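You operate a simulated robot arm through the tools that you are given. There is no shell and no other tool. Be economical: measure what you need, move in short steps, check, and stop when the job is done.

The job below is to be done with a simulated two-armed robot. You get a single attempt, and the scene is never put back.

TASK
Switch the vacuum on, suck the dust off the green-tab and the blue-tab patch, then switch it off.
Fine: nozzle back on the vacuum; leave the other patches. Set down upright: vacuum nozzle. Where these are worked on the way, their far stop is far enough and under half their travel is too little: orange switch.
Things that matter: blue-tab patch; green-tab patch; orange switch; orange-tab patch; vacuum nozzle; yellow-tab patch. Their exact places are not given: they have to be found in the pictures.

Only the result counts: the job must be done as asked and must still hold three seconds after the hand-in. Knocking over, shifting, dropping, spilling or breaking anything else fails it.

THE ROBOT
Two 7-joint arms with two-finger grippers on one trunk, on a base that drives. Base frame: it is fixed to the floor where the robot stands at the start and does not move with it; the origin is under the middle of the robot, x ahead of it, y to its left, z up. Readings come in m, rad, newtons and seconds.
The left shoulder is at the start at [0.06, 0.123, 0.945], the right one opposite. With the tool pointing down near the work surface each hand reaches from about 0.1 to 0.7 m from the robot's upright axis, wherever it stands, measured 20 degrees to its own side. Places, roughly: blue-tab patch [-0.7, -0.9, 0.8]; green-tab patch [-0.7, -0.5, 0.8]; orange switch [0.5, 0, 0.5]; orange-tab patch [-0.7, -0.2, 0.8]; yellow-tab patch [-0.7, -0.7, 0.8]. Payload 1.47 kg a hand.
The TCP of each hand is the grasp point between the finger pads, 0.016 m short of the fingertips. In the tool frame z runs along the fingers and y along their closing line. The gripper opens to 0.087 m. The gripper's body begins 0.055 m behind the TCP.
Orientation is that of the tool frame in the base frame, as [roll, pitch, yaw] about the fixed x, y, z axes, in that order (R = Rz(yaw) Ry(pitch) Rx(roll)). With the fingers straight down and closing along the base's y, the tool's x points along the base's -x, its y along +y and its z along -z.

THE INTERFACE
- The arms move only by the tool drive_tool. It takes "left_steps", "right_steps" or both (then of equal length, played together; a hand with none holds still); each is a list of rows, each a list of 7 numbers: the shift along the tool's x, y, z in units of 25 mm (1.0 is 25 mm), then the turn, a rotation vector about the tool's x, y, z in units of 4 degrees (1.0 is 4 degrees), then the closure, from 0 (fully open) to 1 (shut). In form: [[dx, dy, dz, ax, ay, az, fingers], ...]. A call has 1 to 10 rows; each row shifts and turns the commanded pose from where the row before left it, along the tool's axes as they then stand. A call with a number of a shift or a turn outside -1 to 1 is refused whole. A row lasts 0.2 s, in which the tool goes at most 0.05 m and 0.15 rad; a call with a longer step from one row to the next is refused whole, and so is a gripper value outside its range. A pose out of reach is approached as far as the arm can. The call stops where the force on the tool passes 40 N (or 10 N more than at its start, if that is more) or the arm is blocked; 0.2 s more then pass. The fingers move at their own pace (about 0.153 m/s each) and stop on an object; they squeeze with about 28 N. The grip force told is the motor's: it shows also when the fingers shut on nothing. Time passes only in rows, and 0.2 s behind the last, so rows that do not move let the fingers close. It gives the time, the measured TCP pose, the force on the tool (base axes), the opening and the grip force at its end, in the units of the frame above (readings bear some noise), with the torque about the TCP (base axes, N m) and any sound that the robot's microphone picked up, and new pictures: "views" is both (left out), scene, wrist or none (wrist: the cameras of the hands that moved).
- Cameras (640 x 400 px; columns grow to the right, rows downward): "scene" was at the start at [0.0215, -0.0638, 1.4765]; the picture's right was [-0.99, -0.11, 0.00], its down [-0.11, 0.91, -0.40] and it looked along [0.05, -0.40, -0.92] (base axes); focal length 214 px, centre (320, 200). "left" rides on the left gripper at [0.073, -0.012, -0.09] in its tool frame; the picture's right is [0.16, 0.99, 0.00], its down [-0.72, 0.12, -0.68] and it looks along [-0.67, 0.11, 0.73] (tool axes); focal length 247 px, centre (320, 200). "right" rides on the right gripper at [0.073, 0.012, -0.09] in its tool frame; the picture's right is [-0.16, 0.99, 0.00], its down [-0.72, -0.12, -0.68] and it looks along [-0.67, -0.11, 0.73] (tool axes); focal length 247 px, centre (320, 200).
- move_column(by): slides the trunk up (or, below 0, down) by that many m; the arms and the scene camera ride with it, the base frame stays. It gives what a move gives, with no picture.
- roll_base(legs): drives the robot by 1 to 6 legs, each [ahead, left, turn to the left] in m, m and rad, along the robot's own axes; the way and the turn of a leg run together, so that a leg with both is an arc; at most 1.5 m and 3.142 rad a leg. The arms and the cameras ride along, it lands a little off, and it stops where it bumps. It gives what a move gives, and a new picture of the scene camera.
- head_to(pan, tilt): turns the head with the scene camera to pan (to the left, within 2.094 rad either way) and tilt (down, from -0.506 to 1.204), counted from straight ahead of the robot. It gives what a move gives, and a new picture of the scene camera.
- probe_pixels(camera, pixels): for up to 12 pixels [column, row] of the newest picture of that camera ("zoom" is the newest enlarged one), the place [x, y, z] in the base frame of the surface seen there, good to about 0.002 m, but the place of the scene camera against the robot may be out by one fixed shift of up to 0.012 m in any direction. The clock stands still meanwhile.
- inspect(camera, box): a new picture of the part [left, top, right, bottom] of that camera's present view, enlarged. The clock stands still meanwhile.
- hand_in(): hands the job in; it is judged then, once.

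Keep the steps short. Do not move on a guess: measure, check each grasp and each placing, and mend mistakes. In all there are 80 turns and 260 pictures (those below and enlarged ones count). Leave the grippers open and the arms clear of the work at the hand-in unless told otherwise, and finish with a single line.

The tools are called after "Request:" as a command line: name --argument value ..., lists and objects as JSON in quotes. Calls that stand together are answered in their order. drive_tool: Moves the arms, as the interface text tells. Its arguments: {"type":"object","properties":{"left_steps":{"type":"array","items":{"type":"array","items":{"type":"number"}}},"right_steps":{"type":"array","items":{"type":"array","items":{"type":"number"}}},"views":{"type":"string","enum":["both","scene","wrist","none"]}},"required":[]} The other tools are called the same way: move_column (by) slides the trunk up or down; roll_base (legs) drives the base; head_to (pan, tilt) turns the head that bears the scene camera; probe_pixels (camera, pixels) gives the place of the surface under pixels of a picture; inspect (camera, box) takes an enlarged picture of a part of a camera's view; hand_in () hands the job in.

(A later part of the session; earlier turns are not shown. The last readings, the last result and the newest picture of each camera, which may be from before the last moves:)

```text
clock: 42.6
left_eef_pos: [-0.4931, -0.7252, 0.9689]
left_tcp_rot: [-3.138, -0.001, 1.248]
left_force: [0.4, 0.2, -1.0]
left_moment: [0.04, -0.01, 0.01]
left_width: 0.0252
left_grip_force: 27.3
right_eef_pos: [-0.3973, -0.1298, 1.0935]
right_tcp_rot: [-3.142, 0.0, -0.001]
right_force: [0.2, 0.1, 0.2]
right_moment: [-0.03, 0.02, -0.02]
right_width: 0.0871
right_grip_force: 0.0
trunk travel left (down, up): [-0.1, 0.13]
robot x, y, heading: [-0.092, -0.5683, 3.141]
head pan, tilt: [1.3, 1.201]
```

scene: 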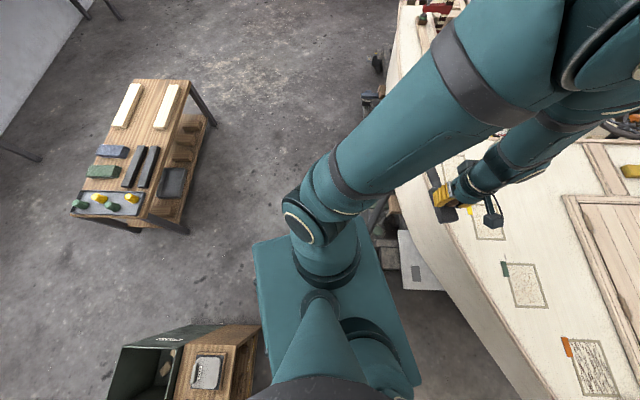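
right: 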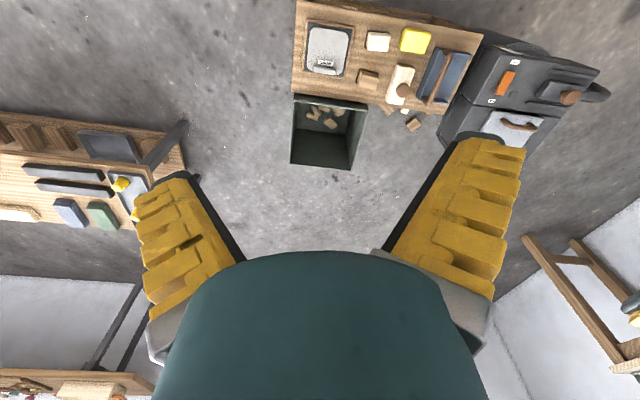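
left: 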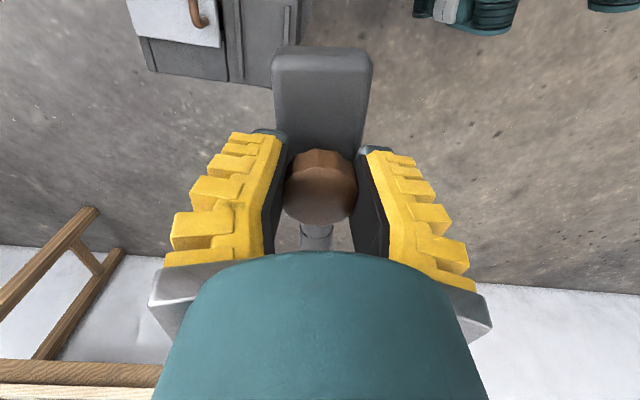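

The robot stands at (-0.092, -0.568) facing the hull. I turn the head to the patches.

Request:
head_to --pan 0.1 --tilt 1.0

Request:
inspect --camera "left" --box '[160, 0, 480, 260]'

```text
clock: 44.0
left_eef_pos: [-0.493, -0.7256, 0.9692]
left_tcp_rot: [-3.138, 0.0, 1.249]
left_force: [0.6, 0.1, -1.1]
left_moment: [0.02, -0.01, -0.01]
left_width: 0.0253
left_grip_force: 28.1
right_eef_pos: [-0.399, -0.1295, 1.0942]
right_tcp_rot: [3.141, -0.001, -0.002]
right_force: [-0.1, 0.5, -0.7]
right_moment: [-0.01, 0.01, 0.03]
right_width: 0.0872
right_grip_force: 0.1
trunk travel left (down, up): [-0.1, 0.13]
robot x, y, heading: [-0.0927, -0.5751, 3.139]
head pan, tilt: [0.099, 1.0]
```

scene: 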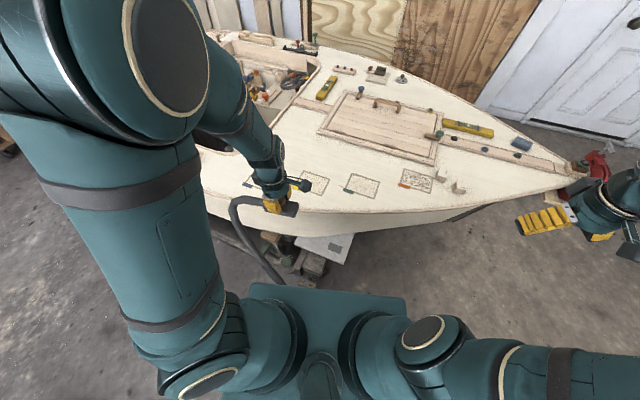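

```text
1.54 times, centred on (320, 130) of left
```

zoom: 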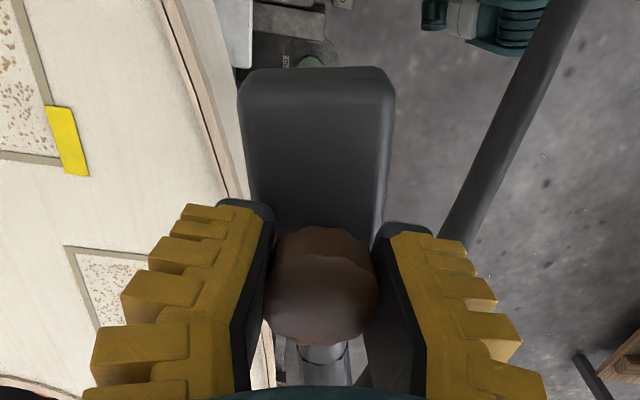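

The nozzle's front points to +y and its hose towards the neighbours, so I'll turn it to lie across (hand neutral, hose inland, off the other patches). First I shift to y≈-0.46 off the hull, then rotate.

Request:
drive_tool --left_steps '[[1, -0.334, 0, 0, 0, 0, 1], [1, -0.334, 0, 0, 0, 0, 1], [1, -0.334, 0, 0, 0, 0, 1], [1, -0.334, 0, 0, 0, 0, 1], [1, -0.334, 0, 0, 0, 0, 1], [1, -0.334, 0, 0, 0, 0, 1], [1, -0.334, 0, 0, 0, 0, 1], [1, -0.334, 0, 0, 0, 0, 1], [1, -0.334, 0, 0, 0, 0, 1], [1, -0.334, 0, 0, 0, 0, 1]]' --views "none"

Request:
drive_tool --left_steps '[[0, 0, 0, 0, 0, 1, 1], [0, 0, 0, 0, 0, 1, 1], [0, 0, 0, 0, 0, 1, 1], [0, 0, 0, 0, 0, 1, 1], [0, 0, 0, 0, 0, 1, 1], [0, 0, 0, 0, 0, 1, 1], [0, 0, 0, 0, 0, 1, 1], [0, 0, 0, 0, 0, 1, 1], [0, 0, 0, 0, 0, 1, 1]]' --views "none"

Request:
drive_tool --left_steps '[[0, 0, 0, 0, 0, 1, 1], [0, 0, 0, 0, 0, 1, 1], [0, 0, 0, 0, 0, 1, 1], [0, 0, 0, 0, 0, 1, 1], [0, 0, 0, 0, 0, 1, 1], [0, 0, 0, 0, 0, 1, 1], [0, 0, 0, 0, 0, 1, 1], [0, 0, 0, 0, 0, 1, 1], [0, 0, 0, 0, 0, 0.9, 1]]' --views "both"

```text
clock: 46.2
left_eef_pos: [-0.492, -0.4612, 0.9687]
left_tcp_rot: [-3.141, -0.001, 1.248]
left_force: [-0.2, -0.3, -1.4]
left_moment: [-0.01, 0.0, 0.03]
left_width: 0.0252
left_grip_force: 28.1
right_eef_pos: [-0.3988, -0.1291, 1.0933]
right_tcp_rot: [-3.141, -0.001, -0.002]
right_force: [-0.6, 0.6, 0.4]
right_moment: [-0.01, -0.03, -0.04]
right_width: 0.0872
right_grip_force: 0.0
trunk travel left (down, up): [-0.1, 0.13]
robot x, y, heading: [-0.0977, -0.5708, 3.143]
head pan, tilt: [0.099, 1.0]
```

```text
clock: 48.2
left_eef_pos: [-0.4929, -0.4625, 0.9682]
left_tcp_rot: [-3.14, 0.001, 0.619]
left_force: [0.1, 0.6, -1.2]
left_moment: [0.01, -0.02, -0.01]
left_width: 0.025
left_grip_force: 27.9
right_eef_pos: [-0.3989, -0.1299, 1.0944]
right_tcp_rot: [-3.141, 0.001, 0.0]
right_force: [-0.1, 1.2, 0.1]
right_moment: [-0.02, 0.02, 0.01]
right_width: 0.087
right_grip_force: 0.1
trunk travel left (down, up): [-0.1, 0.13]
robot x, y, heading: [-0.0949, -0.5712, 3.138]
head pan, tilt: [0.099, 1.0]
```

```text
clock: 50.2
left_eef_pos: [-0.4919, -0.4639, 0.9703]
left_tcp_rot: [3.14, 0.002, -0.003]
left_force: [0.4, -0.1, -0.5]
left_moment: [-0.02, -0.01, 0.0]
left_width: 0.0248
left_grip_force: 28.5
right_eef_pos: [-0.3994, -0.1309, 1.0935]
right_tcp_rot: [-3.141, 0.0, 0.001]
right_force: [-0.5, -0.5, -0.1]
right_moment: [0.02, -0.01, 0.02]
right_width: 0.087
right_grip_force: 0.1
trunk travel left (down, up): [-0.1, 0.13]
robot x, y, heading: [-0.093, -0.5731, 3.137]
head pan, tilt: [0.099, 1.0]
```

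scene: 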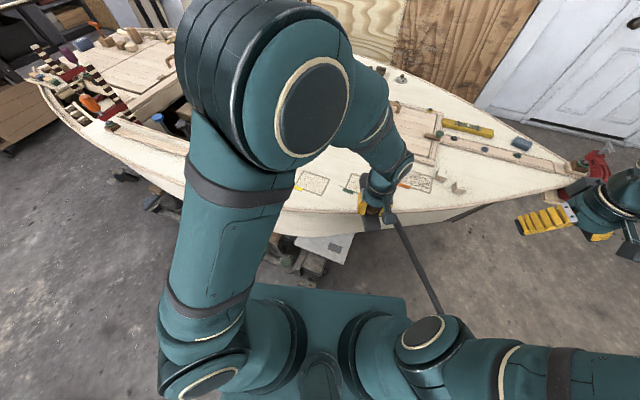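
left: 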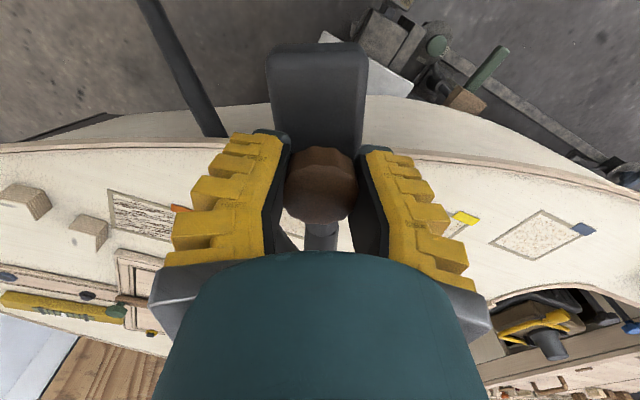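

The nozzle lies across now. I measure patch marks by the wrist camera and the scene camera to learn the scene camera's shift.

Request:
inspect --camera "scene" --box '[280, 150, 440, 250]'

Request:
probe_pixels --camera "left" --pixels '[[583, 229], [541, 211], [492, 243], [536, 258], [580, 232], [110, 191], [115, 232], [466, 217], [180, 209], [315, 225], [130, 258], [95, 220]]'

```text
4.00 times, centred on (360, 200) of scene
```

zoom: 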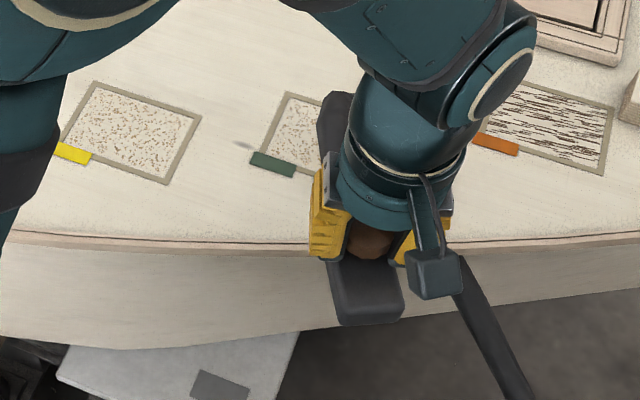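

```text
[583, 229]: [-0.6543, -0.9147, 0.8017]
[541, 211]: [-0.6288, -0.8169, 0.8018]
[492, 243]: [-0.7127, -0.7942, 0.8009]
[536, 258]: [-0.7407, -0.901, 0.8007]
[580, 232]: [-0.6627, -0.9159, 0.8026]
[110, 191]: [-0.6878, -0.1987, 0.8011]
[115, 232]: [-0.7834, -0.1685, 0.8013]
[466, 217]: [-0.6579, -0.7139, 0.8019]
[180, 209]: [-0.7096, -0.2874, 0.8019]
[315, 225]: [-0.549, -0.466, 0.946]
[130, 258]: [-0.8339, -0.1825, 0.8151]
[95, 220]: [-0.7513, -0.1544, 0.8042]
```

Now the same marks in the scene enlargement: yellow corners, green corners and tab.

Request:
probe_pixels --camera "zoom" --pixels '[[95, 84], [199, 118], [166, 183], [75, 154], [288, 93], [272, 164], [258, 152], [497, 145], [611, 108], [603, 173], [65, 148], [600, 20]]'

```text
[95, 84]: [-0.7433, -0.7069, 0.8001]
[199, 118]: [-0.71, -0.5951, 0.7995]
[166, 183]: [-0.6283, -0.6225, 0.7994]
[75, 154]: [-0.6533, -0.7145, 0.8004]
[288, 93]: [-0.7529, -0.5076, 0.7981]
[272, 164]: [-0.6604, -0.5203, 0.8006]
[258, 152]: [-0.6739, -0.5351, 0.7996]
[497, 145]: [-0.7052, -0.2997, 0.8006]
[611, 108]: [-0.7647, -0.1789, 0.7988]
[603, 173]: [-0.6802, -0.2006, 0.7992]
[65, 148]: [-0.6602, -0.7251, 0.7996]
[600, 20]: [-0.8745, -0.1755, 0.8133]
```

The scene camera is off by only ~6 mm in x. Green patch centre ≈ (-0.698, -0.464), blue ≈ (-0.685, -0.858). I move the nozzle over green and down to about 3 cm above the deck.

Request:
drive_tool --left_steps '[[-1, 0, 0, 0, 0, 0, 1], [-1, 0, 0, 0, 0, 0, 1], [-1, 0, 0, 0, 0, 0, 1], [-1, 0, 0, 0, 0, 0, 1], [-1, 0, 0, 0, 0, 0, 1], [-1, 0, 0.5, 0, 0, 0, 1], [-1, 0, 1, 0, 0, 0, 1], [-1, 0, 1, 0, 0, 0, 1], [-0.24, 0, 1, 0, 0, 0, 1]]' --views "both"

```text
clock: 52.2
left_eef_pos: [-0.6979, -0.4633, 0.8834]
left_tcp_rot: [-3.139, 0.003, -0.002]
left_force: [-1.5, -0.5, -1.1]
left_moment: [0.0, -0.03, 0.0]
left_width: 0.0249
left_grip_force: 28.1
right_eef_pos: [-0.3992, -0.1295, 1.0938]
right_tcp_rot: [3.141, -0.002, 0.001]
right_force: [-0.1, 0.3, -0.5]
right_moment: [-0.01, 0.04, -0.01]
right_width: 0.0868
right_grip_force: 0.1
trunk travel left (down, up): [-0.1, 0.13]
robot x, y, heading: [-0.0959, -0.5744, 3.14]
head pan, tilt: [0.099, 1.0]
```

scene: 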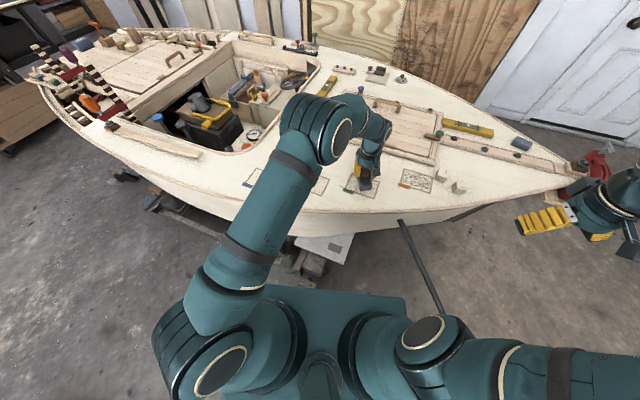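
left: 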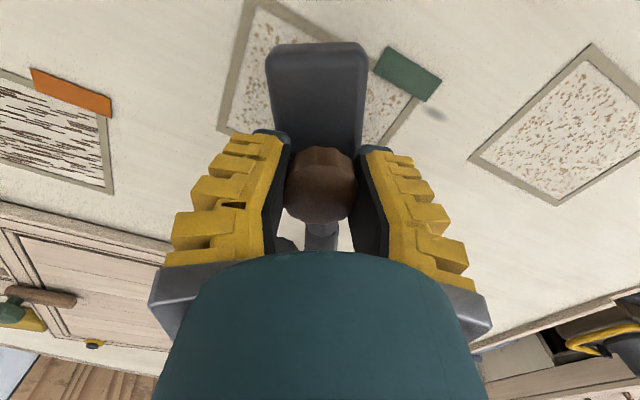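

Over the green patch. I measure its visible corners from here.

Request:
probe_pixels --camera "left" --pixels '[[254, 5], [225, 128], [410, 98], [405, 75], [385, 130], [395, 55], [590, 48], [473, 160], [315, 60], [560, 200]]'

```text
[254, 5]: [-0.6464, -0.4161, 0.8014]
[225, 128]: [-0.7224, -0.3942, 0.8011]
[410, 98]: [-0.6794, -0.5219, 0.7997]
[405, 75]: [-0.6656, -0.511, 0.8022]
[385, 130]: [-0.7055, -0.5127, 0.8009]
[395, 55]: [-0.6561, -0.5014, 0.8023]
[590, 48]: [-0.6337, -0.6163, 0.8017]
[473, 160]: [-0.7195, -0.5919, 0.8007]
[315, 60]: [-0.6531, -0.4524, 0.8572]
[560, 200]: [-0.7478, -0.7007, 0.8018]
```

Green spans y from -0.405 to -0.515 about the centre (-0.697, -0.459). I lower gently to feel for the deck, expected at TCP z≈0.85.

Request:
drive_tool --left_steps '[[0, 0, 0.5, 0, 0, 0, 1], [0, 0, 0.3, 0, 0, 0, 1], [0, 0, 0.3, 0, 0, 0, 1], [0, 0, 0.1, 0, 0, 0, 1], [0, 0, 0.1, 0, 0, 0, 1], [0, 0, 0.05, 0, 0, 0, 1]]' --views "wrist"

```text
clock: 53.6
left_eef_pos: [-0.6996, -0.4614, 0.8493]
left_tcp_rot: [-3.141, 0.005, 0.001]
left_force: [1.8, -1.5, 10.7]
left_moment: [-0.15, -0.12, -0.04]
left_width: 0.0248
left_grip_force: 27.7
right_eef_pos: [-0.398, -0.1291, 1.0939]
right_tcp_rot: [3.141, -0.001, -0.001]
right_force: [0.1, -0.2, -0.3]
right_moment: [0.02, 0.0, 0.02]
right_width: 0.0871
right_grip_force: 0.1
trunk travel left (down, up): [-0.1, 0.13]
robot x, y, heading: [-0.0958, -0.5714, 3.139]
head pan, tilt: [0.099, 1.0]
```

left: 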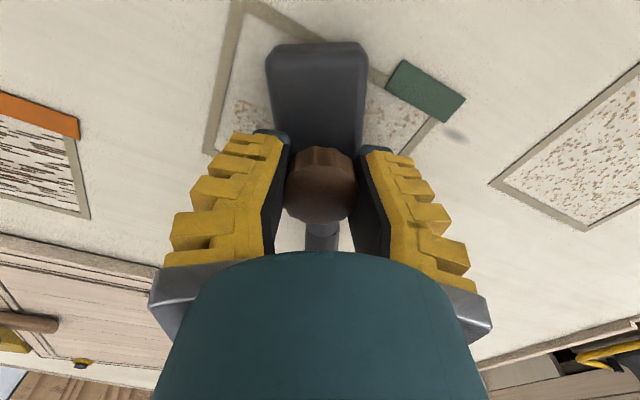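

The deck is touched, and the dust near the nozzle's front is already gone. I ease up 2 mm and sweep along the patch.

Request:
drive_tool --left_steps '[[0, 0, -0.08, 0, 0, 0, 1], [0, -0.6, 0, 0, 0, 0, 1], [0, -0.6, 0, 0, 0, 0, 1], [0, -0.6, 0, 0, 0, 0, 1], [0, 0.7, 0, 0, 0, 0, 1], [0, 0.7, 0, 0, 0, 0, 1], [0, 0.7, 0, 0, 0, 0, 1], [0, 0.7, 0, 0, 0, 0, 1], [0, 0.7, 0, 0, 0, 0, 1], [0, 0, 0, 0, 0, 0, 1]]' --views "wrist"

```text
clock: 55.8
left_eef_pos: [-0.699, -0.5055, 0.8503]
left_tcp_rot: [-3.141, 0.004, -0.001]
left_force: [-1.0, 0.0, -0.9]
left_moment: [-0.03, 0.01, 0.01]
left_width: 0.0248
left_grip_force: 27.3
right_eef_pos: [-0.3993, -0.1288, 1.0942]
right_tcp_rot: [-3.141, -0.001, -0.001]
right_force: [-0.2, -0.3, 0.0]
right_moment: [0.04, 0.01, 0.0]
right_width: 0.087
right_grip_force: 0.0
trunk travel left (down, up): [-0.1, 0.13]
robot x, y, heading: [-0.0967, -0.5697, 3.141]
head pan, tilt: [0.099, 1.0]
```

left: 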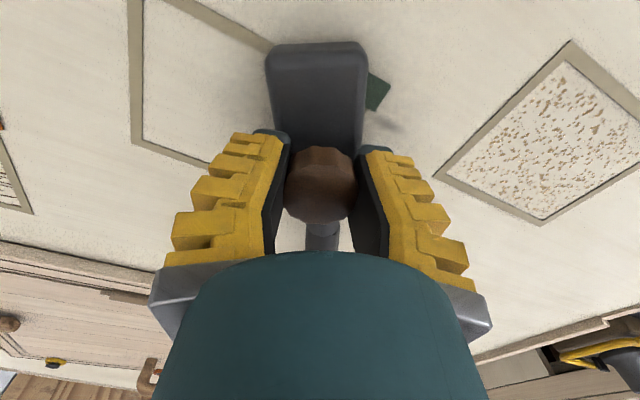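

The left part is clean. I do two more passes, shifted 15 mm either way in x, then lift.

Request:
drive_tool --left_steps '[[-0.7, 0, 0, 0, 0, 0, 1], [0, -0.8, 0, 0, 0, 0, 1], [0, -0.8, 0, 0, 0, 0, 1], [0, -0.8, 0, 0, 0, 0, 1], [0, -0.8, 0, 0, 0, 0, 1], [0.8, 0, 0, 0, 0, 0, 1], [0.6, 0.8, 0, 0, 0, 0, 1], [0, 0.8, 0, 0, 0, 0, 1], [0, 0.8, 0, 0, 0, 0, 1], [0, 0.6, 0, 0, 0, 0, 1]]' --views "none"

Request:
drive_tool --left_steps '[[0, 0, -1, 0, 0, 0, 1], [0, 0, -1, 0, 0, 0, 1], [0.8, 0, -1, 0, 0, 0, 1], [1, 0, -1, 0, 0, 0, 1], [1, -0.5, -1, 0, 0, 0, 1], [1, -1, 0, 0, 0, 0, 1], [1, -1, 0, 0, 0, 0, 1]]' --views "both"

```text
clock: 58.0
left_eef_pos: [-0.6823, -0.4995, 0.8507]
left_tcp_rot: [-3.14, 0.005, -0.002]
left_force: [0.6, -0.4, 0.3]
left_moment: [-0.04, 0.05, 0.02]
left_width: 0.025
left_grip_force: 28.8
right_eef_pos: [-0.3987, -0.1289, 1.0935]
right_tcp_rot: [-3.141, 0.0, -0.003]
right_force: [-0.2, -0.5, -1.2]
right_moment: [0.01, -0.01, -0.01]
right_width: 0.0869
right_grip_force: 0.1
trunk travel left (down, up): [-0.1, 0.13]
robot x, y, heading: [-0.096, -0.5712, 3.139]
head pan, tilt: [0.099, 1.0]
```

```text
clock: 59.6
left_eef_pos: [-0.561, -0.4353, 0.9739]
left_tcp_rot: [-3.141, 0.004, 0.0]
left_force: [0.2, 1.7, -1.6]
left_moment: [-0.01, 0.04, 0.0]
left_width: 0.0249
left_grip_force: 27.7
right_eef_pos: [-0.3979, -0.1292, 1.0937]
right_tcp_rot: [-3.141, 0.0, -0.001]
right_force: [0.0, 0.1, -0.5]
right_moment: [0.01, -0.03, -0.02]
right_width: 0.087
right_grip_force: 0.1
trunk travel left (down, up): [-0.1, 0.13]
robot x, y, heading: [-0.0992, -0.569, 3.14]
head pan, tilt: [0.099, 1.0]
```

scene: 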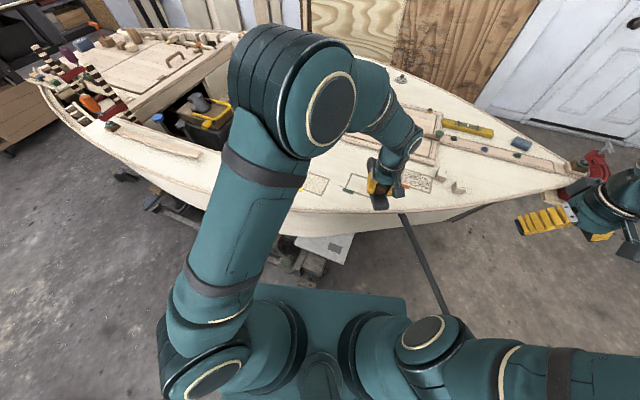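
left: 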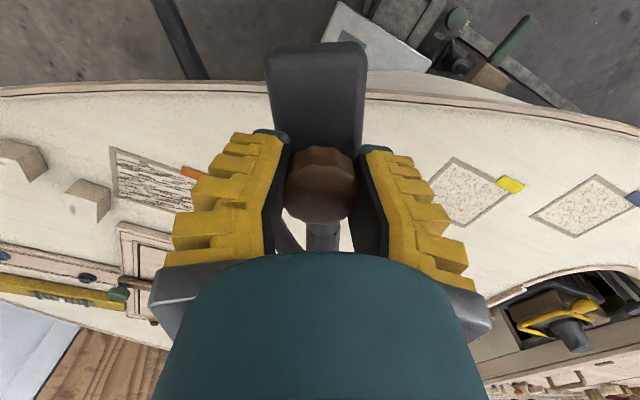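

I check the green patch in the enlarged scene picture.

Request:
inspect --camera "scene" --box '[290, 160, 450, 220]'

```text
4.00 times, centred on (370, 190) of scene
```

zoom: 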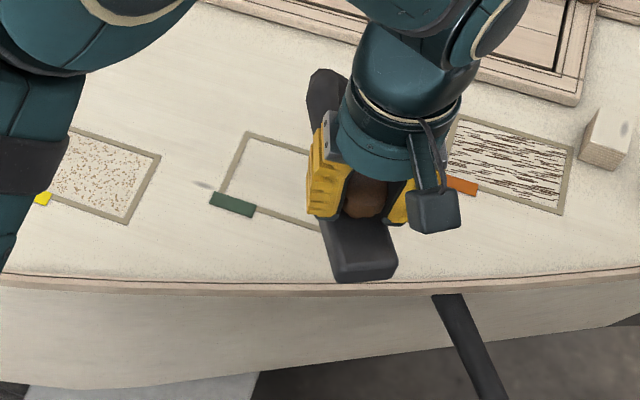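

The visible part is clean. I move at height, outside the patch row, towards blue.

Request:
drive_tool --left_steps '[[1, 0.5, 0, 0, 0, 0, 1], [1, 1, 0, 0, 0, 0, 1], [0.4, 1, 0, 0, 0, 0, 1], [0, 1, 0, 0, 0, 0, 1], [0, 1, 0, 0, 0, 0, 1], [0, 1, 0, 0, 0, 0, 1], [0, 1, 0, 0, 0, 0, 1], [0, 1, 0, 0, 0, 0, 1], [0, 1, 0, 0, 0, 0, 1], [0, 1, 0, 0, 0, 0, 1]]' --views "none"

Request:
drive_tool --left_steps '[[0, 1, 0, 0, 0, 0, 1], [0, 1, 0, 0, 0, 0, 1], [0, 1, 0, 0, 0, 0, 1], [0, 1, 0, 0, 0, 0, 1], [0, 1, 0, 0, 0, 0, 1], [0, 1, 0, 0, 0, 0, 1], [0, 1, 0, 0, 0, 0, 1], [0, 0.42, 0, 0, 0, 0, 1]]' --views "both"

```text
clock: 61.8
left_eef_pos: [-0.4993, -0.6772, 0.9753]
left_tcp_rot: [-3.141, 0.003, -0.001]
left_force: [1.2, -0.3, -1.5]
left_moment: [0.01, -0.05, 0.04]
left_width: 0.0251
left_grip_force: 27.9
right_eef_pos: [-0.3986, -0.131, 1.0944]
right_tcp_rot: [3.141, 0.0, 0.001]
right_force: [0.1, -1.1, 1.1]
right_moment: [0.04, -0.02, 0.03]
right_width: 0.087
right_grip_force: 0.0
trunk travel left (down, up): [-0.1, 0.13]
robot x, y, heading: [-0.0956, -0.5676, 3.141]
head pan, tilt: [0.099, 1.0]
```

```text
clock: 63.6
left_eef_pos: [-0.5009, -0.86, 0.9741]
left_tcp_rot: [-3.141, 0.001, 0.0]
left_force: [-0.1, -0.1, -1.2]
left_moment: [-0.01, -0.02, 0.03]
left_width: 0.0245
left_grip_force: 27.8
right_eef_pos: [-0.3997, -0.1294, 1.0936]
right_tcp_rot: [3.141, 0.001, -0.002]
right_force: [0.6, 0.3, -0.3]
right_moment: [0.0, -0.02, -0.02]
right_width: 0.0872
right_grip_force: 0.1
trunk travel left (down, up): [-0.1, 0.13]
robot x, y, heading: [-0.0966, -0.5718, 3.143]
head pan, tilt: [0.099, 1.0]
```

scene: 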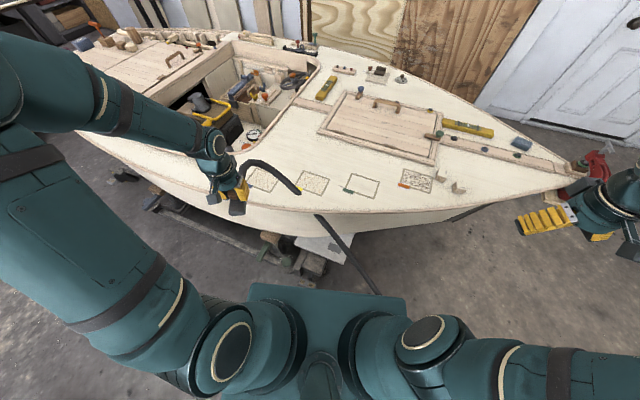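
left: 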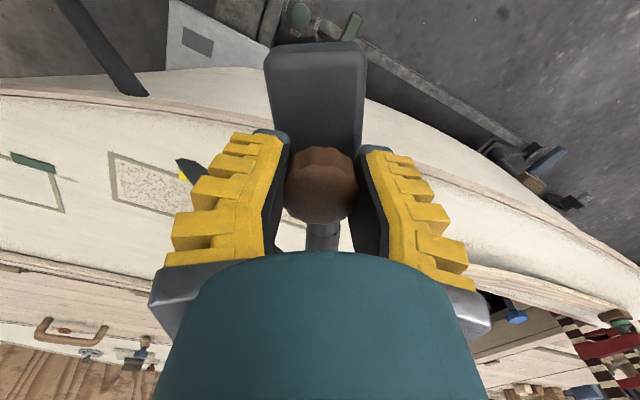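

Green is fully clean and yellow untouched. I enlarge both to be sure, then move over blue at (-0.685, -0.858) and down to ~3 cm above the deck.

Request:
inspect --camera "scene" --box '[230, 150, 450, 220]'

Request:
drive_tool --left_steps '[[-1, 0, 0, 0, 0, 0, 1], [-1, 0, 0, 0, 0, 0, 1], [-1, 0, 0, 0, 0, 0, 1], [-1, 0, 0, 0, 0, 0, 1], [-1, 0, 0, 0, 0, 0, 1], [-1, 0, 1, 0, 0, 0, 1], [-1, 0, 1, 0, 0, 0, 1], [-0.3, 0, 1, 0, 0, 0, 1], [0, 0, 0.5, 0, 0, 0, 1]]' --views "wrist"

```text
2.91 times, centred on (340, 185) of scene
```

zoom: 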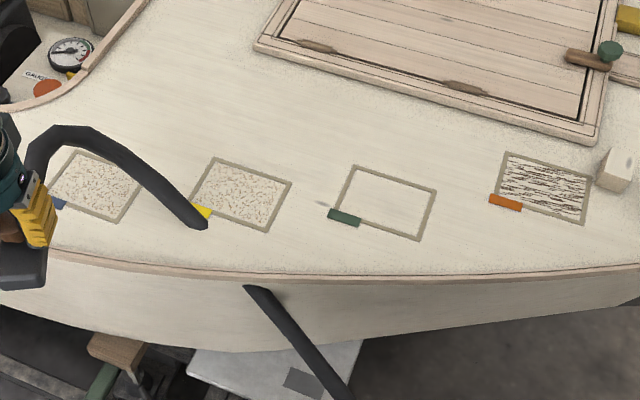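

```text
clock: 65.6
left_eef_pos: [-0.6847, -0.8614, 0.8869]
left_tcp_rot: [-3.138, 0.0, 0.002]
left_force: [-0.3, -0.9, -1.7]
left_moment: [0.02, 0.02, 0.02]
left_width: 0.0245
left_grip_force: 28.3
right_eef_pos: [-0.3987, -0.1299, 1.0934]
right_tcp_rot: [-3.14, 0.0, -0.001]
right_force: [1.1, -0.7, 0.1]
right_moment: [0.01, -0.06, 0.02]
right_width: 0.0872
right_grip_force: 0.0
trunk travel left (down, up): [-0.1, 0.13]
robot x, y, heading: [-0.0947, -0.5691, 3.14]
head pan, tilt: [0.099, 1.0]
```

left: 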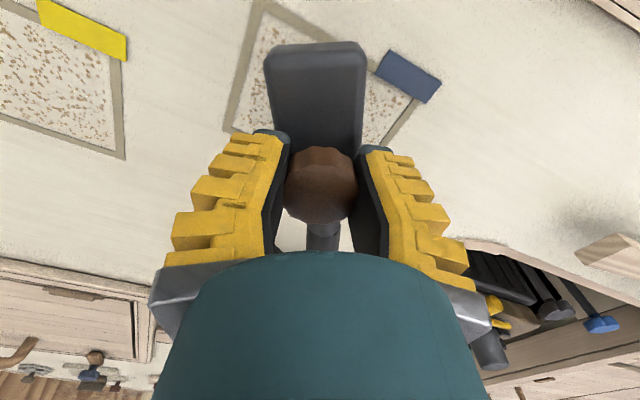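

Same relation as before at green. Descend to TCP z≈0.850 and sweep along the patch.

Request:
drive_tool --left_steps '[[0, 0, 0.8, 0, 0, 0, 1], [0, 0, 0.65, 0, 0, 0, 1], [0, -0.6, 0, 0, 0, 0, 1], [0, -0.6, 0, 0, 0, 0, 1], [0, -0.6, 0, 0, 0, 0, 1], [0, 0.7, 0, 0, 0, 0, 1], [0, 0.7, 0, 0, 0, 0, 1], [0, 0.7, 0, 0, 0, 0, 1], [0, 0.7, 0, 0, 0, 0, 1], [0, 0.7, 0, 0, 0, 0, 1]]' --views "wrist"

Request:
drive_tool --left_steps '[[-0.7, 0, 0, 0, 0, 0, 1], [0, -0.8, 0, 0, 0, 0, 1], [0, -0.8, 0, 0, 0, 0, 1], [0, -0.8, 0, 0, 0, 0, 1], [0, -0.8, 0, 0, 0, 0, 1], [0.8, 0, 0, 0, 0, 0, 1], [0.6, 0.8, 0, 0, 0, 0, 1], [0, 0.8, 0, 0, 0, 0, 1], [0, 0.8, 0, 0, 0, 0, 1], [0, 0.6, 0, 0, 0, 0, 1]]' --views "none"

Request:
drive_tool --left_steps '[[0, 0, -1, 0, 0, 0, 1], [0, 0, -1, 0, 0, 0, 1], [0.8, 0, -1, 0, 0, 0, 1], [1, 0, -1, 0, 0, 0, 1], [1, 0, -1, 0, 0, 0, 1], [1, 0, 0, 0, 0, 0, 1], [1, 0, 0, 0, 0, 0, 1], [1, 0, 0, 0, 0, 0, 1], [1, 0, 0, 0, 0, 0, 1], [1, 0, 0, 0, 0, 0, 1]]' --views "both"

```text
clock: 67.8
left_eef_pos: [-0.6839, -0.9045, 0.8509]
left_tcp_rot: [-3.141, 0.005, -0.001]
left_force: [-0.4, 0.0, -1.7]
left_moment: [0.0, -0.02, 0.01]
left_width: 0.0251
left_grip_force: 28.1
right_eef_pos: [-0.3996, -0.1293, 1.0944]
right_tcp_rot: [3.142, 0.001, 0.0]
right_force: [-0.1, 0.5, 0.5]
right_moment: [0.01, -0.01, 0.01]
right_width: 0.0868
right_grip_force: 0.1
trunk travel left (down, up): [-0.1, 0.13]
robot x, y, heading: [-0.0971, -0.5731, 3.136]
head pan, tilt: [0.099, 1.0]
```

left: 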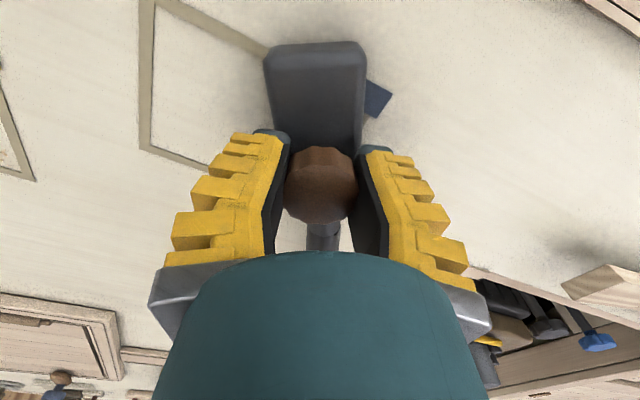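

```text
clock: 70.0
left_eef_pos: [-0.6649, -0.8968, 0.8518]
left_tcp_rot: [-3.14, 0.003, -0.001]
left_force: [-0.2, -0.1, -1.0]
left_moment: [-0.01, -0.01, 0.0]
left_width: 0.0247
left_grip_force: 28.1
right_eef_pos: [-0.3993, -0.1296, 1.0939]
right_tcp_rot: [3.142, 0.0, -0.001]
right_force: [-1.3, -0.2, -0.4]
right_moment: [0.01, 0.01, 0.03]
right_width: 0.0871
right_grip_force: 0.2
trunk travel left (down, up): [-0.1, 0.13]
robot x, y, heading: [-0.0932, -0.5715, 3.136]
head pan, tilt: [0.099, 1.0]
```

```text
clock: 72.2
left_eef_pos: [-0.4694, -0.8979, 0.9775]
left_tcp_rot: [-3.139, 0.002, -0.001]
left_force: [0.2, -1.0, -1.3]
left_moment: [0.0, 0.03, -0.02]
left_width: 0.0249
left_grip_force: 27.9
right_eef_pos: [-0.3993, -0.1296, 1.093]
right_tcp_rot: [-3.14, 0.001, -0.003]
right_force: [0.2, -0.9, -0.6]
right_moment: [0.0, 0.0, -0.01]
right_width: 0.087
right_grip_force: 0.0
trunk travel left (down, up): [-0.1, 0.13]
robot x, y, heading: [-0.094, -0.5725, 3.137]
head pan, tilt: [0.099, 1.0]
```

scene: 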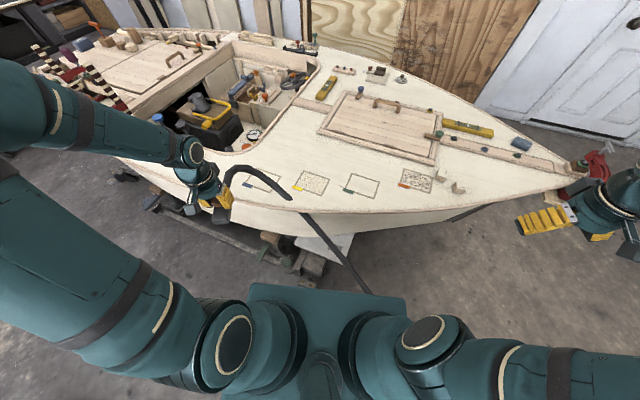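
left: 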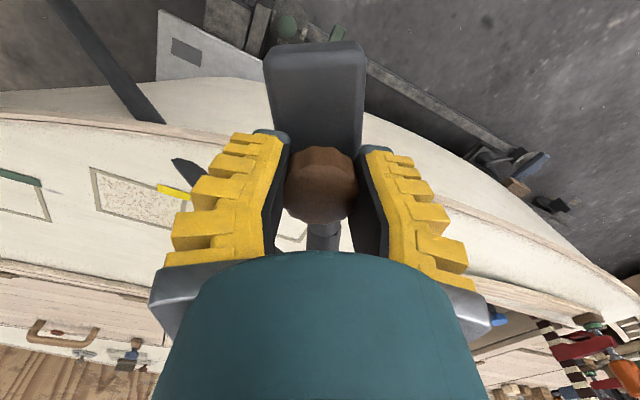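

I enlarge the patches to verify blue.

Request:
inspect --camera "scene" --box '[220, 150, 450, 220]'

```text
2.78 times, centred on (335, 185) of scene
```

zoom: 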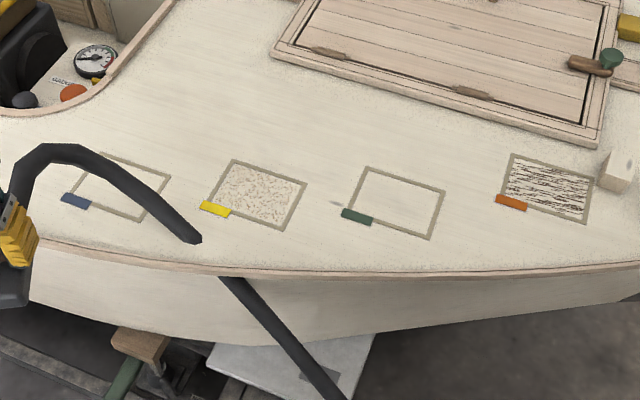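

Blue and green are clean; yellow and orange are untouched. Now I drive back the same way: right 0.57, back 0.09, then turn left by π.

Request:
roll_base --legs '[[0, -0.57, 0], [-0.09, 0, 0]]'

Request:
roll_base --legs '[[0, 0, 1.57], [0, 0, 1.57]]'

Request:
head_to --pan 0.0 --tilt 1.0

```text
clock: 78.4
left_eef_pos: [-0.3776, -0.3346, 0.9769]
left_tcp_rot: [-3.141, 0.004, 0.008]
left_force: [-0.2, -0.9, -0.7]
left_moment: [0.01, 0.01, -0.01]
left_width: 0.0246
left_grip_force: 27.8
right_eef_pos: [-0.312, 0.4334, 1.0938]
right_tcp_rot: [-3.141, 0.002, 0.008]
right_force: [1.0, 0.5, 0.1]
right_moment: [0.02, -0.01, -0.01]
right_width: 0.087
right_grip_force: 0.1
trunk travel left (down, up): [-0.1, 0.13]
robot x, y, heading: [-0.0051, -0.0074, -3.134]
head pan, tilt: [0.099, 1.0]
```

scene: 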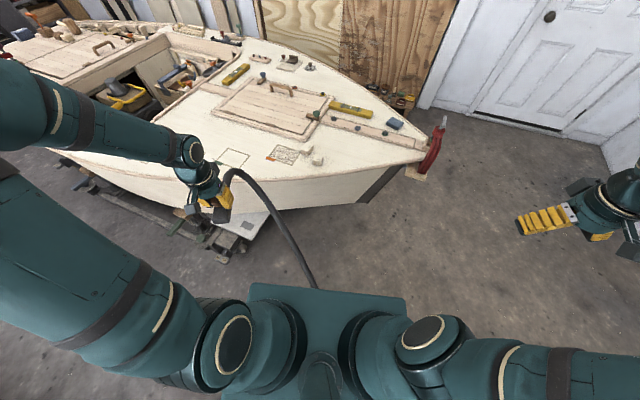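

```text
clock: 86.4
left_eef_pos: [0.374, 0.3141, 0.9752]
left_tcp_rot: [-3.14, 0.004, 3.127]
left_force: [-0.1, 0.4, -0.4]
left_moment: [-0.04, 0.02, 0.01]
left_width: 0.0248
left_grip_force: 27.9
right_eef_pos: [0.2914, -0.4516, 1.0941]
right_tcp_rot: [3.142, -0.002, 3.126]
right_force: [-0.2, -0.3, -0.5]
right_moment: [0.04, 0.0, -0.01]
right_width: 0.087
right_grip_force: 0.1
trunk travel left (down, up): [-0.1, 0.13]
robot x, y, heading: [-0.0065, -0.0012, -0.017]
head pan, tilt: [0.099, 1.0]
```

scene: 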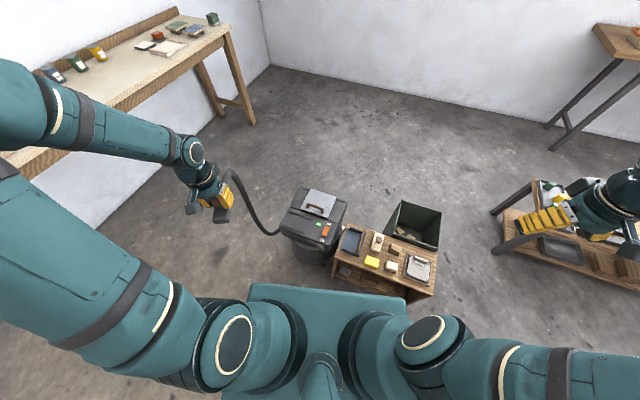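

```text
clock: 87.0
left_eef_pos: [0.3734, 0.3137, 0.9776]
left_tcp_rot: [3.14, 0.003, 3.127]
left_force: [-0.7, -0.2, -1.8]
left_moment: [-0.02, -0.01, -0.03]
left_width: 0.0248
left_grip_force: 27.9
right_eef_pos: [0.2916, -0.4519, 1.0939]
right_tcp_rot: [-3.14, 0.0, 3.127]
right_force: [-0.1, -0.4, 0.0]
right_moment: [0.01, -0.01, 0.03]
right_width: 0.0869
right_grip_force: 0.1
trunk travel left (down, up): [-0.1, 0.13]
robot x, y, heading: [-0.0085, -0.0062, -0.018]
head pan, tilt: [0.0, 1.0]
```

scene: 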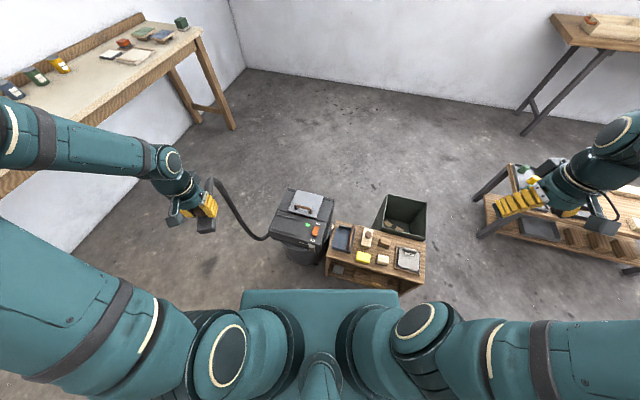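

Back at the start heading, with the vacuum in view. I turn the nozzle back to its original direction (+72.4°).

Request:
drive_tool --left_steps '[[0, 0, 0, 0, 0, -1, 1], [0, 0, 0, 0, 0, -1, 1], [0, 0, 0, 0, 0, -1, 1], [0, 0, 0, 0, 0, -1, 1], [0, 0, 0, 0, 0, -1, 1], [0, 0, 0, 0, 0, -1, 1], [0, 0, 0, 0, 0, -1, 1], [0, 0, 0, 0, 0, -1, 1], [0, 0, 0, 0, 0, -1, 1], [0, 0, 0, 0, 0, -1, 1]]' --views "none"

Request:
drive_tool --left_steps '[[0, 0, 0, 0, 0, -1, 1], [0, 0, 0, 0, 0, -1, 1], [0, 0, 0, 0, 0, -1, 1], [0, 0, 0, 0, 0, -1, 1], [0, 0, 0, 0, 0, -1, 1], [0, 0, 0, 0, 0, -1, 1], [0, 0, 0, 0, 0, -1, 1], [0, 0, 0, 0, 0, -1, 1], [0, 0, 0, 0, 0, -0.1, 1]]' --views "none"

```text
clock: 89.2
left_eef_pos: [0.3749, 0.3137, 0.9768]
left_tcp_rot: [3.141, 0.001, -2.455]
left_force: [0.2, 0.1, -0.2]
left_moment: [0.01, 0.02, -0.01]
left_width: 0.0249
left_grip_force: 28.0
right_eef_pos: [0.292, -0.4514, 1.0938]
right_tcp_rot: [3.141, 0.001, 3.126]
right_force: [0.5, 0.0, -0.4]
right_moment: [0.0, -0.01, -0.02]
right_width: 0.0868
right_grip_force: 0.0
trunk travel left (down, up): [-0.1, 0.13]
robot x, y, heading: [-0.0068, -0.0036, -0.015]
head pan, tilt: [0.0, 1.0]
```

```text
clock: 91.2
left_eef_pos: [0.3734, 0.3144, 0.9782]
left_tcp_rot: [-3.139, 0.0, -1.892]
left_force: [-0.4, 0.3, -1.2]
left_moment: [-0.04, 0.0, 0.01]
left_width: 0.0248
left_grip_force: 27.7
right_eef_pos: [0.2905, -0.4517, 1.0933]
right_tcp_rot: [-3.141, 0.0, 3.124]
right_force: [0.1, -1.0, -1.5]
right_moment: [0.01, 0.0, 0.02]
right_width: 0.0872
right_grip_force: 0.0
trunk travel left (down, up): [-0.1, 0.13]
robot x, y, heading: [-0.0082, -0.0083, -0.018]
head pan, tilt: [0.0, 1.0]
```

The yaw matches. I move over the vacuum, coming down to z≈0.75, and look.

Request:
drive_tool --left_steps '[[0.386, -0.913, 0.9, 0, 0, 0, 1], [0.386, -0.913, 0.9, 0, 0, 0, 1], [0.386, -0.913, 0.9, 0, 0, 0, 1], [0.386, -0.913, 0.9, 0, 0, 0, 1], [0.386, -0.913, 0.9, 0, 0, 0, 1], [0.386, -0.913, 0.9, 0, 0, 0, 1], [0.386, -0.913, 0.9, 0, 0, 0, 1], [0.386, -0.913, 0.9, 0, 0, 0, 1], [0.386, -0.913, 0.9, 0, 0, 0, 1], [0.386, -0.913, 0.9, 0, 0, 0, 1]]' --views "wrist"

```text
clock: 93.4
left_eef_pos: [0.5609, 0.1507, 0.7525]
left_tcp_rot: [-3.138, -0.002, -1.894]
left_force: [0.3, -0.2, -1.4]
left_moment: [0.01, -0.03, 0.02]
left_width: 0.0245
left_grip_force: 27.8
right_eef_pos: [0.2917, -0.4514, 1.0945]
right_tcp_rot: [3.141, -0.001, 3.124]
right_force: [0.3, -0.6, 1.1]
right_moment: [0.0, 0.01, -0.02]
right_width: 0.0872
right_grip_force: 0.0
trunk travel left (down, up): [-0.1, 0.13]
robot x, y, heading: [-0.0046, -0.004, -0.019]
head pan, tilt: [0.0, 1.0]
```

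left: 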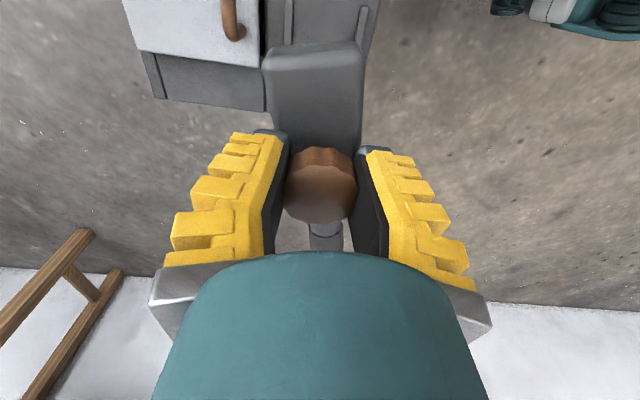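

The nozzle sits between the rails in view. I check that localisation still agrees: rail tops at (288,20), (364,20) and the switch area.

Request:
drive_tool --left_steps '[[0, 0, 1, 0, 0, 0, 1], [0, 0, 1, 0, 0, 0, 1], [0, 0, 1, 0, 0, 0, 1], [0, 0, 1, 0, 0, 0, 1], [0, 0, 1, 0, 0, 0, 1], [0, 0, 1, 0, 0, 0, 1]]' --views "wrist"

Request:
inspect --camera "left" --box '[160, 0, 480, 200]'

```text
clock: 94.8
left_eef_pos: [0.5594, 0.1493, 0.6015]
left_tcp_rot: [-3.138, 0.001, -1.892]
left_force: [0.5, 0.8, -0.7]
left_moment: [-0.02, -0.01, 0.01]
left_width: 0.0249
left_grip_force: 28.2
right_eef_pos: [0.2925, -0.4531, 1.0936]
right_tcp_rot: [-3.142, 0.0, 3.127]
right_force: [0.3, -0.1, 0.2]
right_moment: [0.02, 0.0, 0.02]
right_width: 0.087
right_grip_force: 0.2
trunk travel left (down, up): [-0.1, 0.13]
robot x, y, heading: [-0.0087, -0.0064, -0.018]
head pan, tilt: [0.0, 1.0]
```

left: 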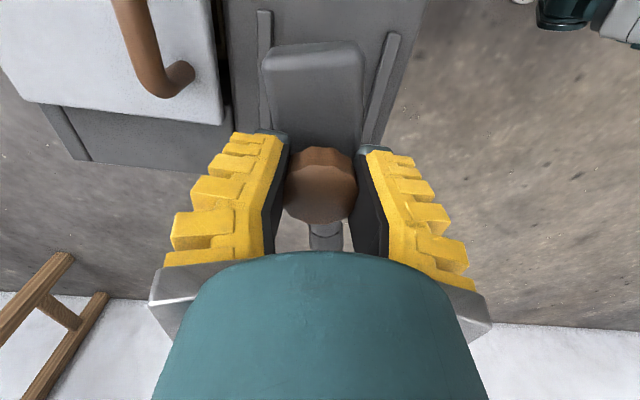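

```text
2.00 times, centred on (320, 100) of left
```

zoom: 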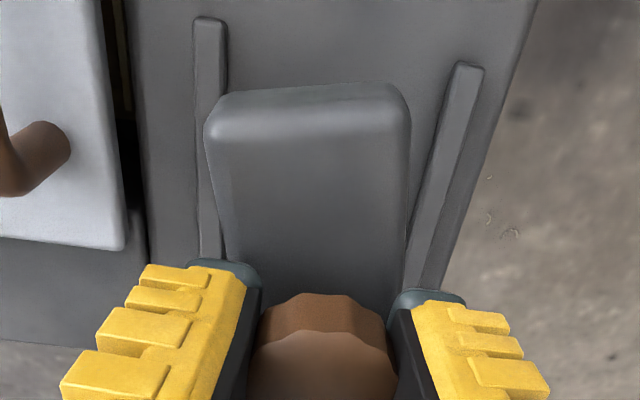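

The nozzle appears rotated a few degrees in the grip compared with the first grasp. I measure nozzle edges and rails.

Request:
probe_pixels --camera "zoom" --pixels '[[218, 140], [230, 240], [402, 140], [398, 240], [312, 125], [318, 280], [210, 30], [212, 235], [465, 75], [428, 265], [225, 200], [402, 200]]'

```text
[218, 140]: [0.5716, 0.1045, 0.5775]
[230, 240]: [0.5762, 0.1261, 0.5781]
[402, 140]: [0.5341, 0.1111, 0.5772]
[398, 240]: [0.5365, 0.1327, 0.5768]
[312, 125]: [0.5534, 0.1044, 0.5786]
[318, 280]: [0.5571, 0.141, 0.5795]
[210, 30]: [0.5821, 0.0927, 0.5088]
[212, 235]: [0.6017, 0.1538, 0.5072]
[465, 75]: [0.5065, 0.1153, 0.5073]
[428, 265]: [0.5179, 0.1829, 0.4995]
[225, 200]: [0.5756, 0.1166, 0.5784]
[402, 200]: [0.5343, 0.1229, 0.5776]
```

The nozzle axis is at about 9.5° and the rails at 18°, so I rotate the hand by +8.5° about the tool axis and re-measure.

Request:
drive_tool --left_steps '[[0, 0, 0, 0, 0, 0.7, 1], [0, 0, 0, 0, 0, 0.7, 1], [0, 0, 0, 0, 0, 0.7, 1]]' --views "wrist"

Request:
inspect --camera "left" --box '[160, 0, 480, 200]'

```text
clock: 95.6
left_eef_pos: [0.5604, 0.1497, 0.6028]
left_tcp_rot: [-3.138, 0.002, -2.041]
left_force: [0.1, 0.4, -1.6]
left_moment: [-0.01, 0.01, -0.02]
left_width: 0.025
left_grip_force: 28.0
right_eef_pos: [0.2914, -0.4523, 1.093]
right_tcp_rot: [3.142, -0.001, 3.127]
right_force: [-0.1, -0.3, 0.3]
right_moment: [0.0, 0.01, 0.01]
right_width: 0.0869
right_grip_force: 0.0
trunk travel left (down, up): [-0.1, 0.13]
robot x, y, heading: [-0.0079, -0.0088, -0.019]
head pan, tilt: [0.0, 1.0]
```

left: 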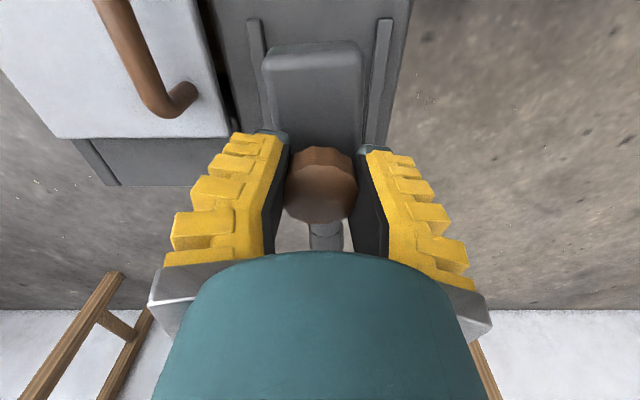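

```text
2.00 times, centred on (320, 100) of left
```

zoom: 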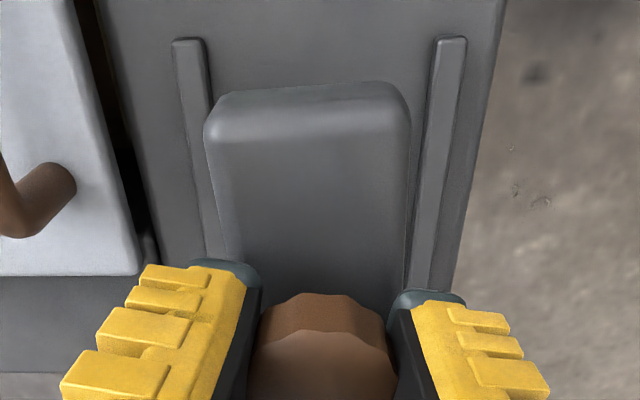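

Request:
probe_pixels --camera "zoom" --pixels '[[218, 140], [230, 240], [402, 140], [398, 240], [312, 125], [318, 280], [190, 45], [215, 230], [452, 45], [420, 270]]'

```text
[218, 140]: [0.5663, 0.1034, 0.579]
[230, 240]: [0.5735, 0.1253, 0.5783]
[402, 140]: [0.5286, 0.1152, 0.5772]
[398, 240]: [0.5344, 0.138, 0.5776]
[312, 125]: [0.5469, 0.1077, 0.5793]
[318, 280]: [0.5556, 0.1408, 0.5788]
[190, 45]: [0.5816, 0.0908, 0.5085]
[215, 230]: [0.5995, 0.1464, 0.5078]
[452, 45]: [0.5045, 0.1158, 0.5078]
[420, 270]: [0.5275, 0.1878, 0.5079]
```

The axis now matches the rails (17.5–18°), with a lateral offset of ~2 mm. I correct this and lower to z≈0.55.

Request:
drive_tool --left_steps '[[0, 0.08, 0.5, 0, 0, 0, 1], [0, 0, 0.5, 0, 0, 0, 1], [0, 0, 0.5, 0, 0, 0, 1], [0, 0, 0.3, 0, 0, 0, 1], [0, 0, 0.15, 0, 0, 0, 1], [0, 0, 0.1, 0, 0, 0, 1], [0, 0, 0.05, 0, 0, 0, 1]]' --views "wrist"

Request:
inspect --camera "left" --box '[160, 0, 480, 200]'

```text
clock: 97.2
left_eef_pos: [0.5592, 0.1509, 0.55]
left_tcp_rot: [-3.138, -0.001, -2.039]
left_force: [0.4, -0.3, 0.6]
left_moment: [0.05, 0.03, 0.01]
left_width: 0.0247
left_grip_force: 27.8
right_eef_pos: [0.2913, -0.452, 1.0932]
right_tcp_rot: [-3.141, 0.0, 3.126]
right_force: [-0.4, 0.0, -0.6]
right_moment: [0.0, -0.01, -0.02]
right_width: 0.087
right_grip_force: 0.1
trunk travel left (down, up): [-0.1, 0.13]
robot x, y, heading: [-0.0044, -0.0031, -0.018]
head pan, tilt: [0.0, 1.0]
```

left: 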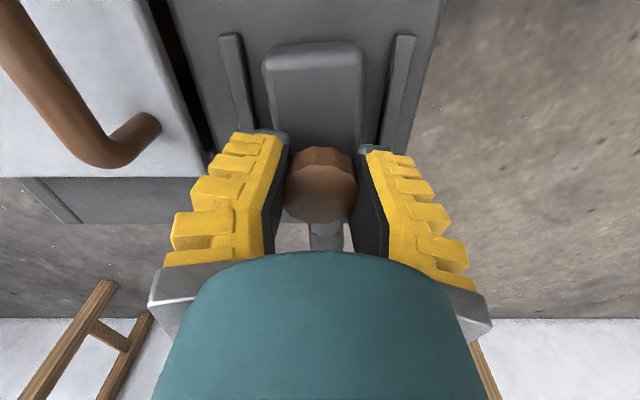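

```text
2.00 times, centred on (320, 100) of left
```

zoom: 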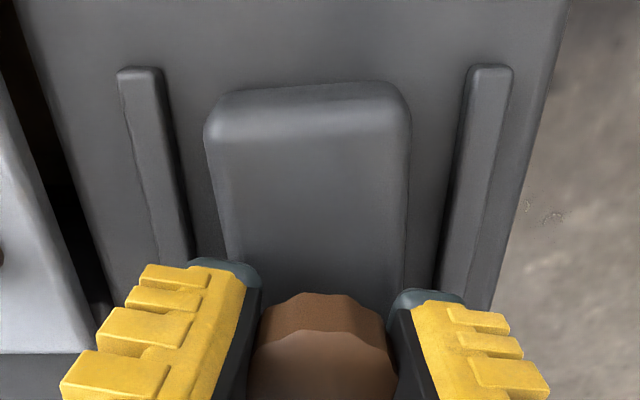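

It is centred between the rails and just about to touch. I press 2 mm further to seat it and check the force.

Request:
drive_tool --left_steps '[[0, 0, 0.05, 0, 0, 0, 1], [0, 0, 0.05, 0, 0, 0, 1]]' --views "none"

```text
clock: 97.8
left_eef_pos: [0.5585, 0.1499, 0.5493]
left_tcp_rot: [-3.138, 0.001, -2.037]
left_force: [-3.5, 0.1, 16.3]
left_moment: [-0.14, 0.11, -0.02]
left_width: 0.026
left_grip_force: 27.7
right_eef_pos: [0.2902, -0.4512, 1.0945]
right_tcp_rot: [3.141, 0.002, 3.127]
right_force: [1.5, -0.2, -0.7]
right_moment: [-0.01, 0.01, -0.01]
right_width: 0.0871
right_grip_force: 0.1
trunk travel left (down, up): [-0.1, 0.13]
robot x, y, heading: [-0.0088, -0.0034, -0.016]
head pan, tilt: [0.0, 1.0]
```

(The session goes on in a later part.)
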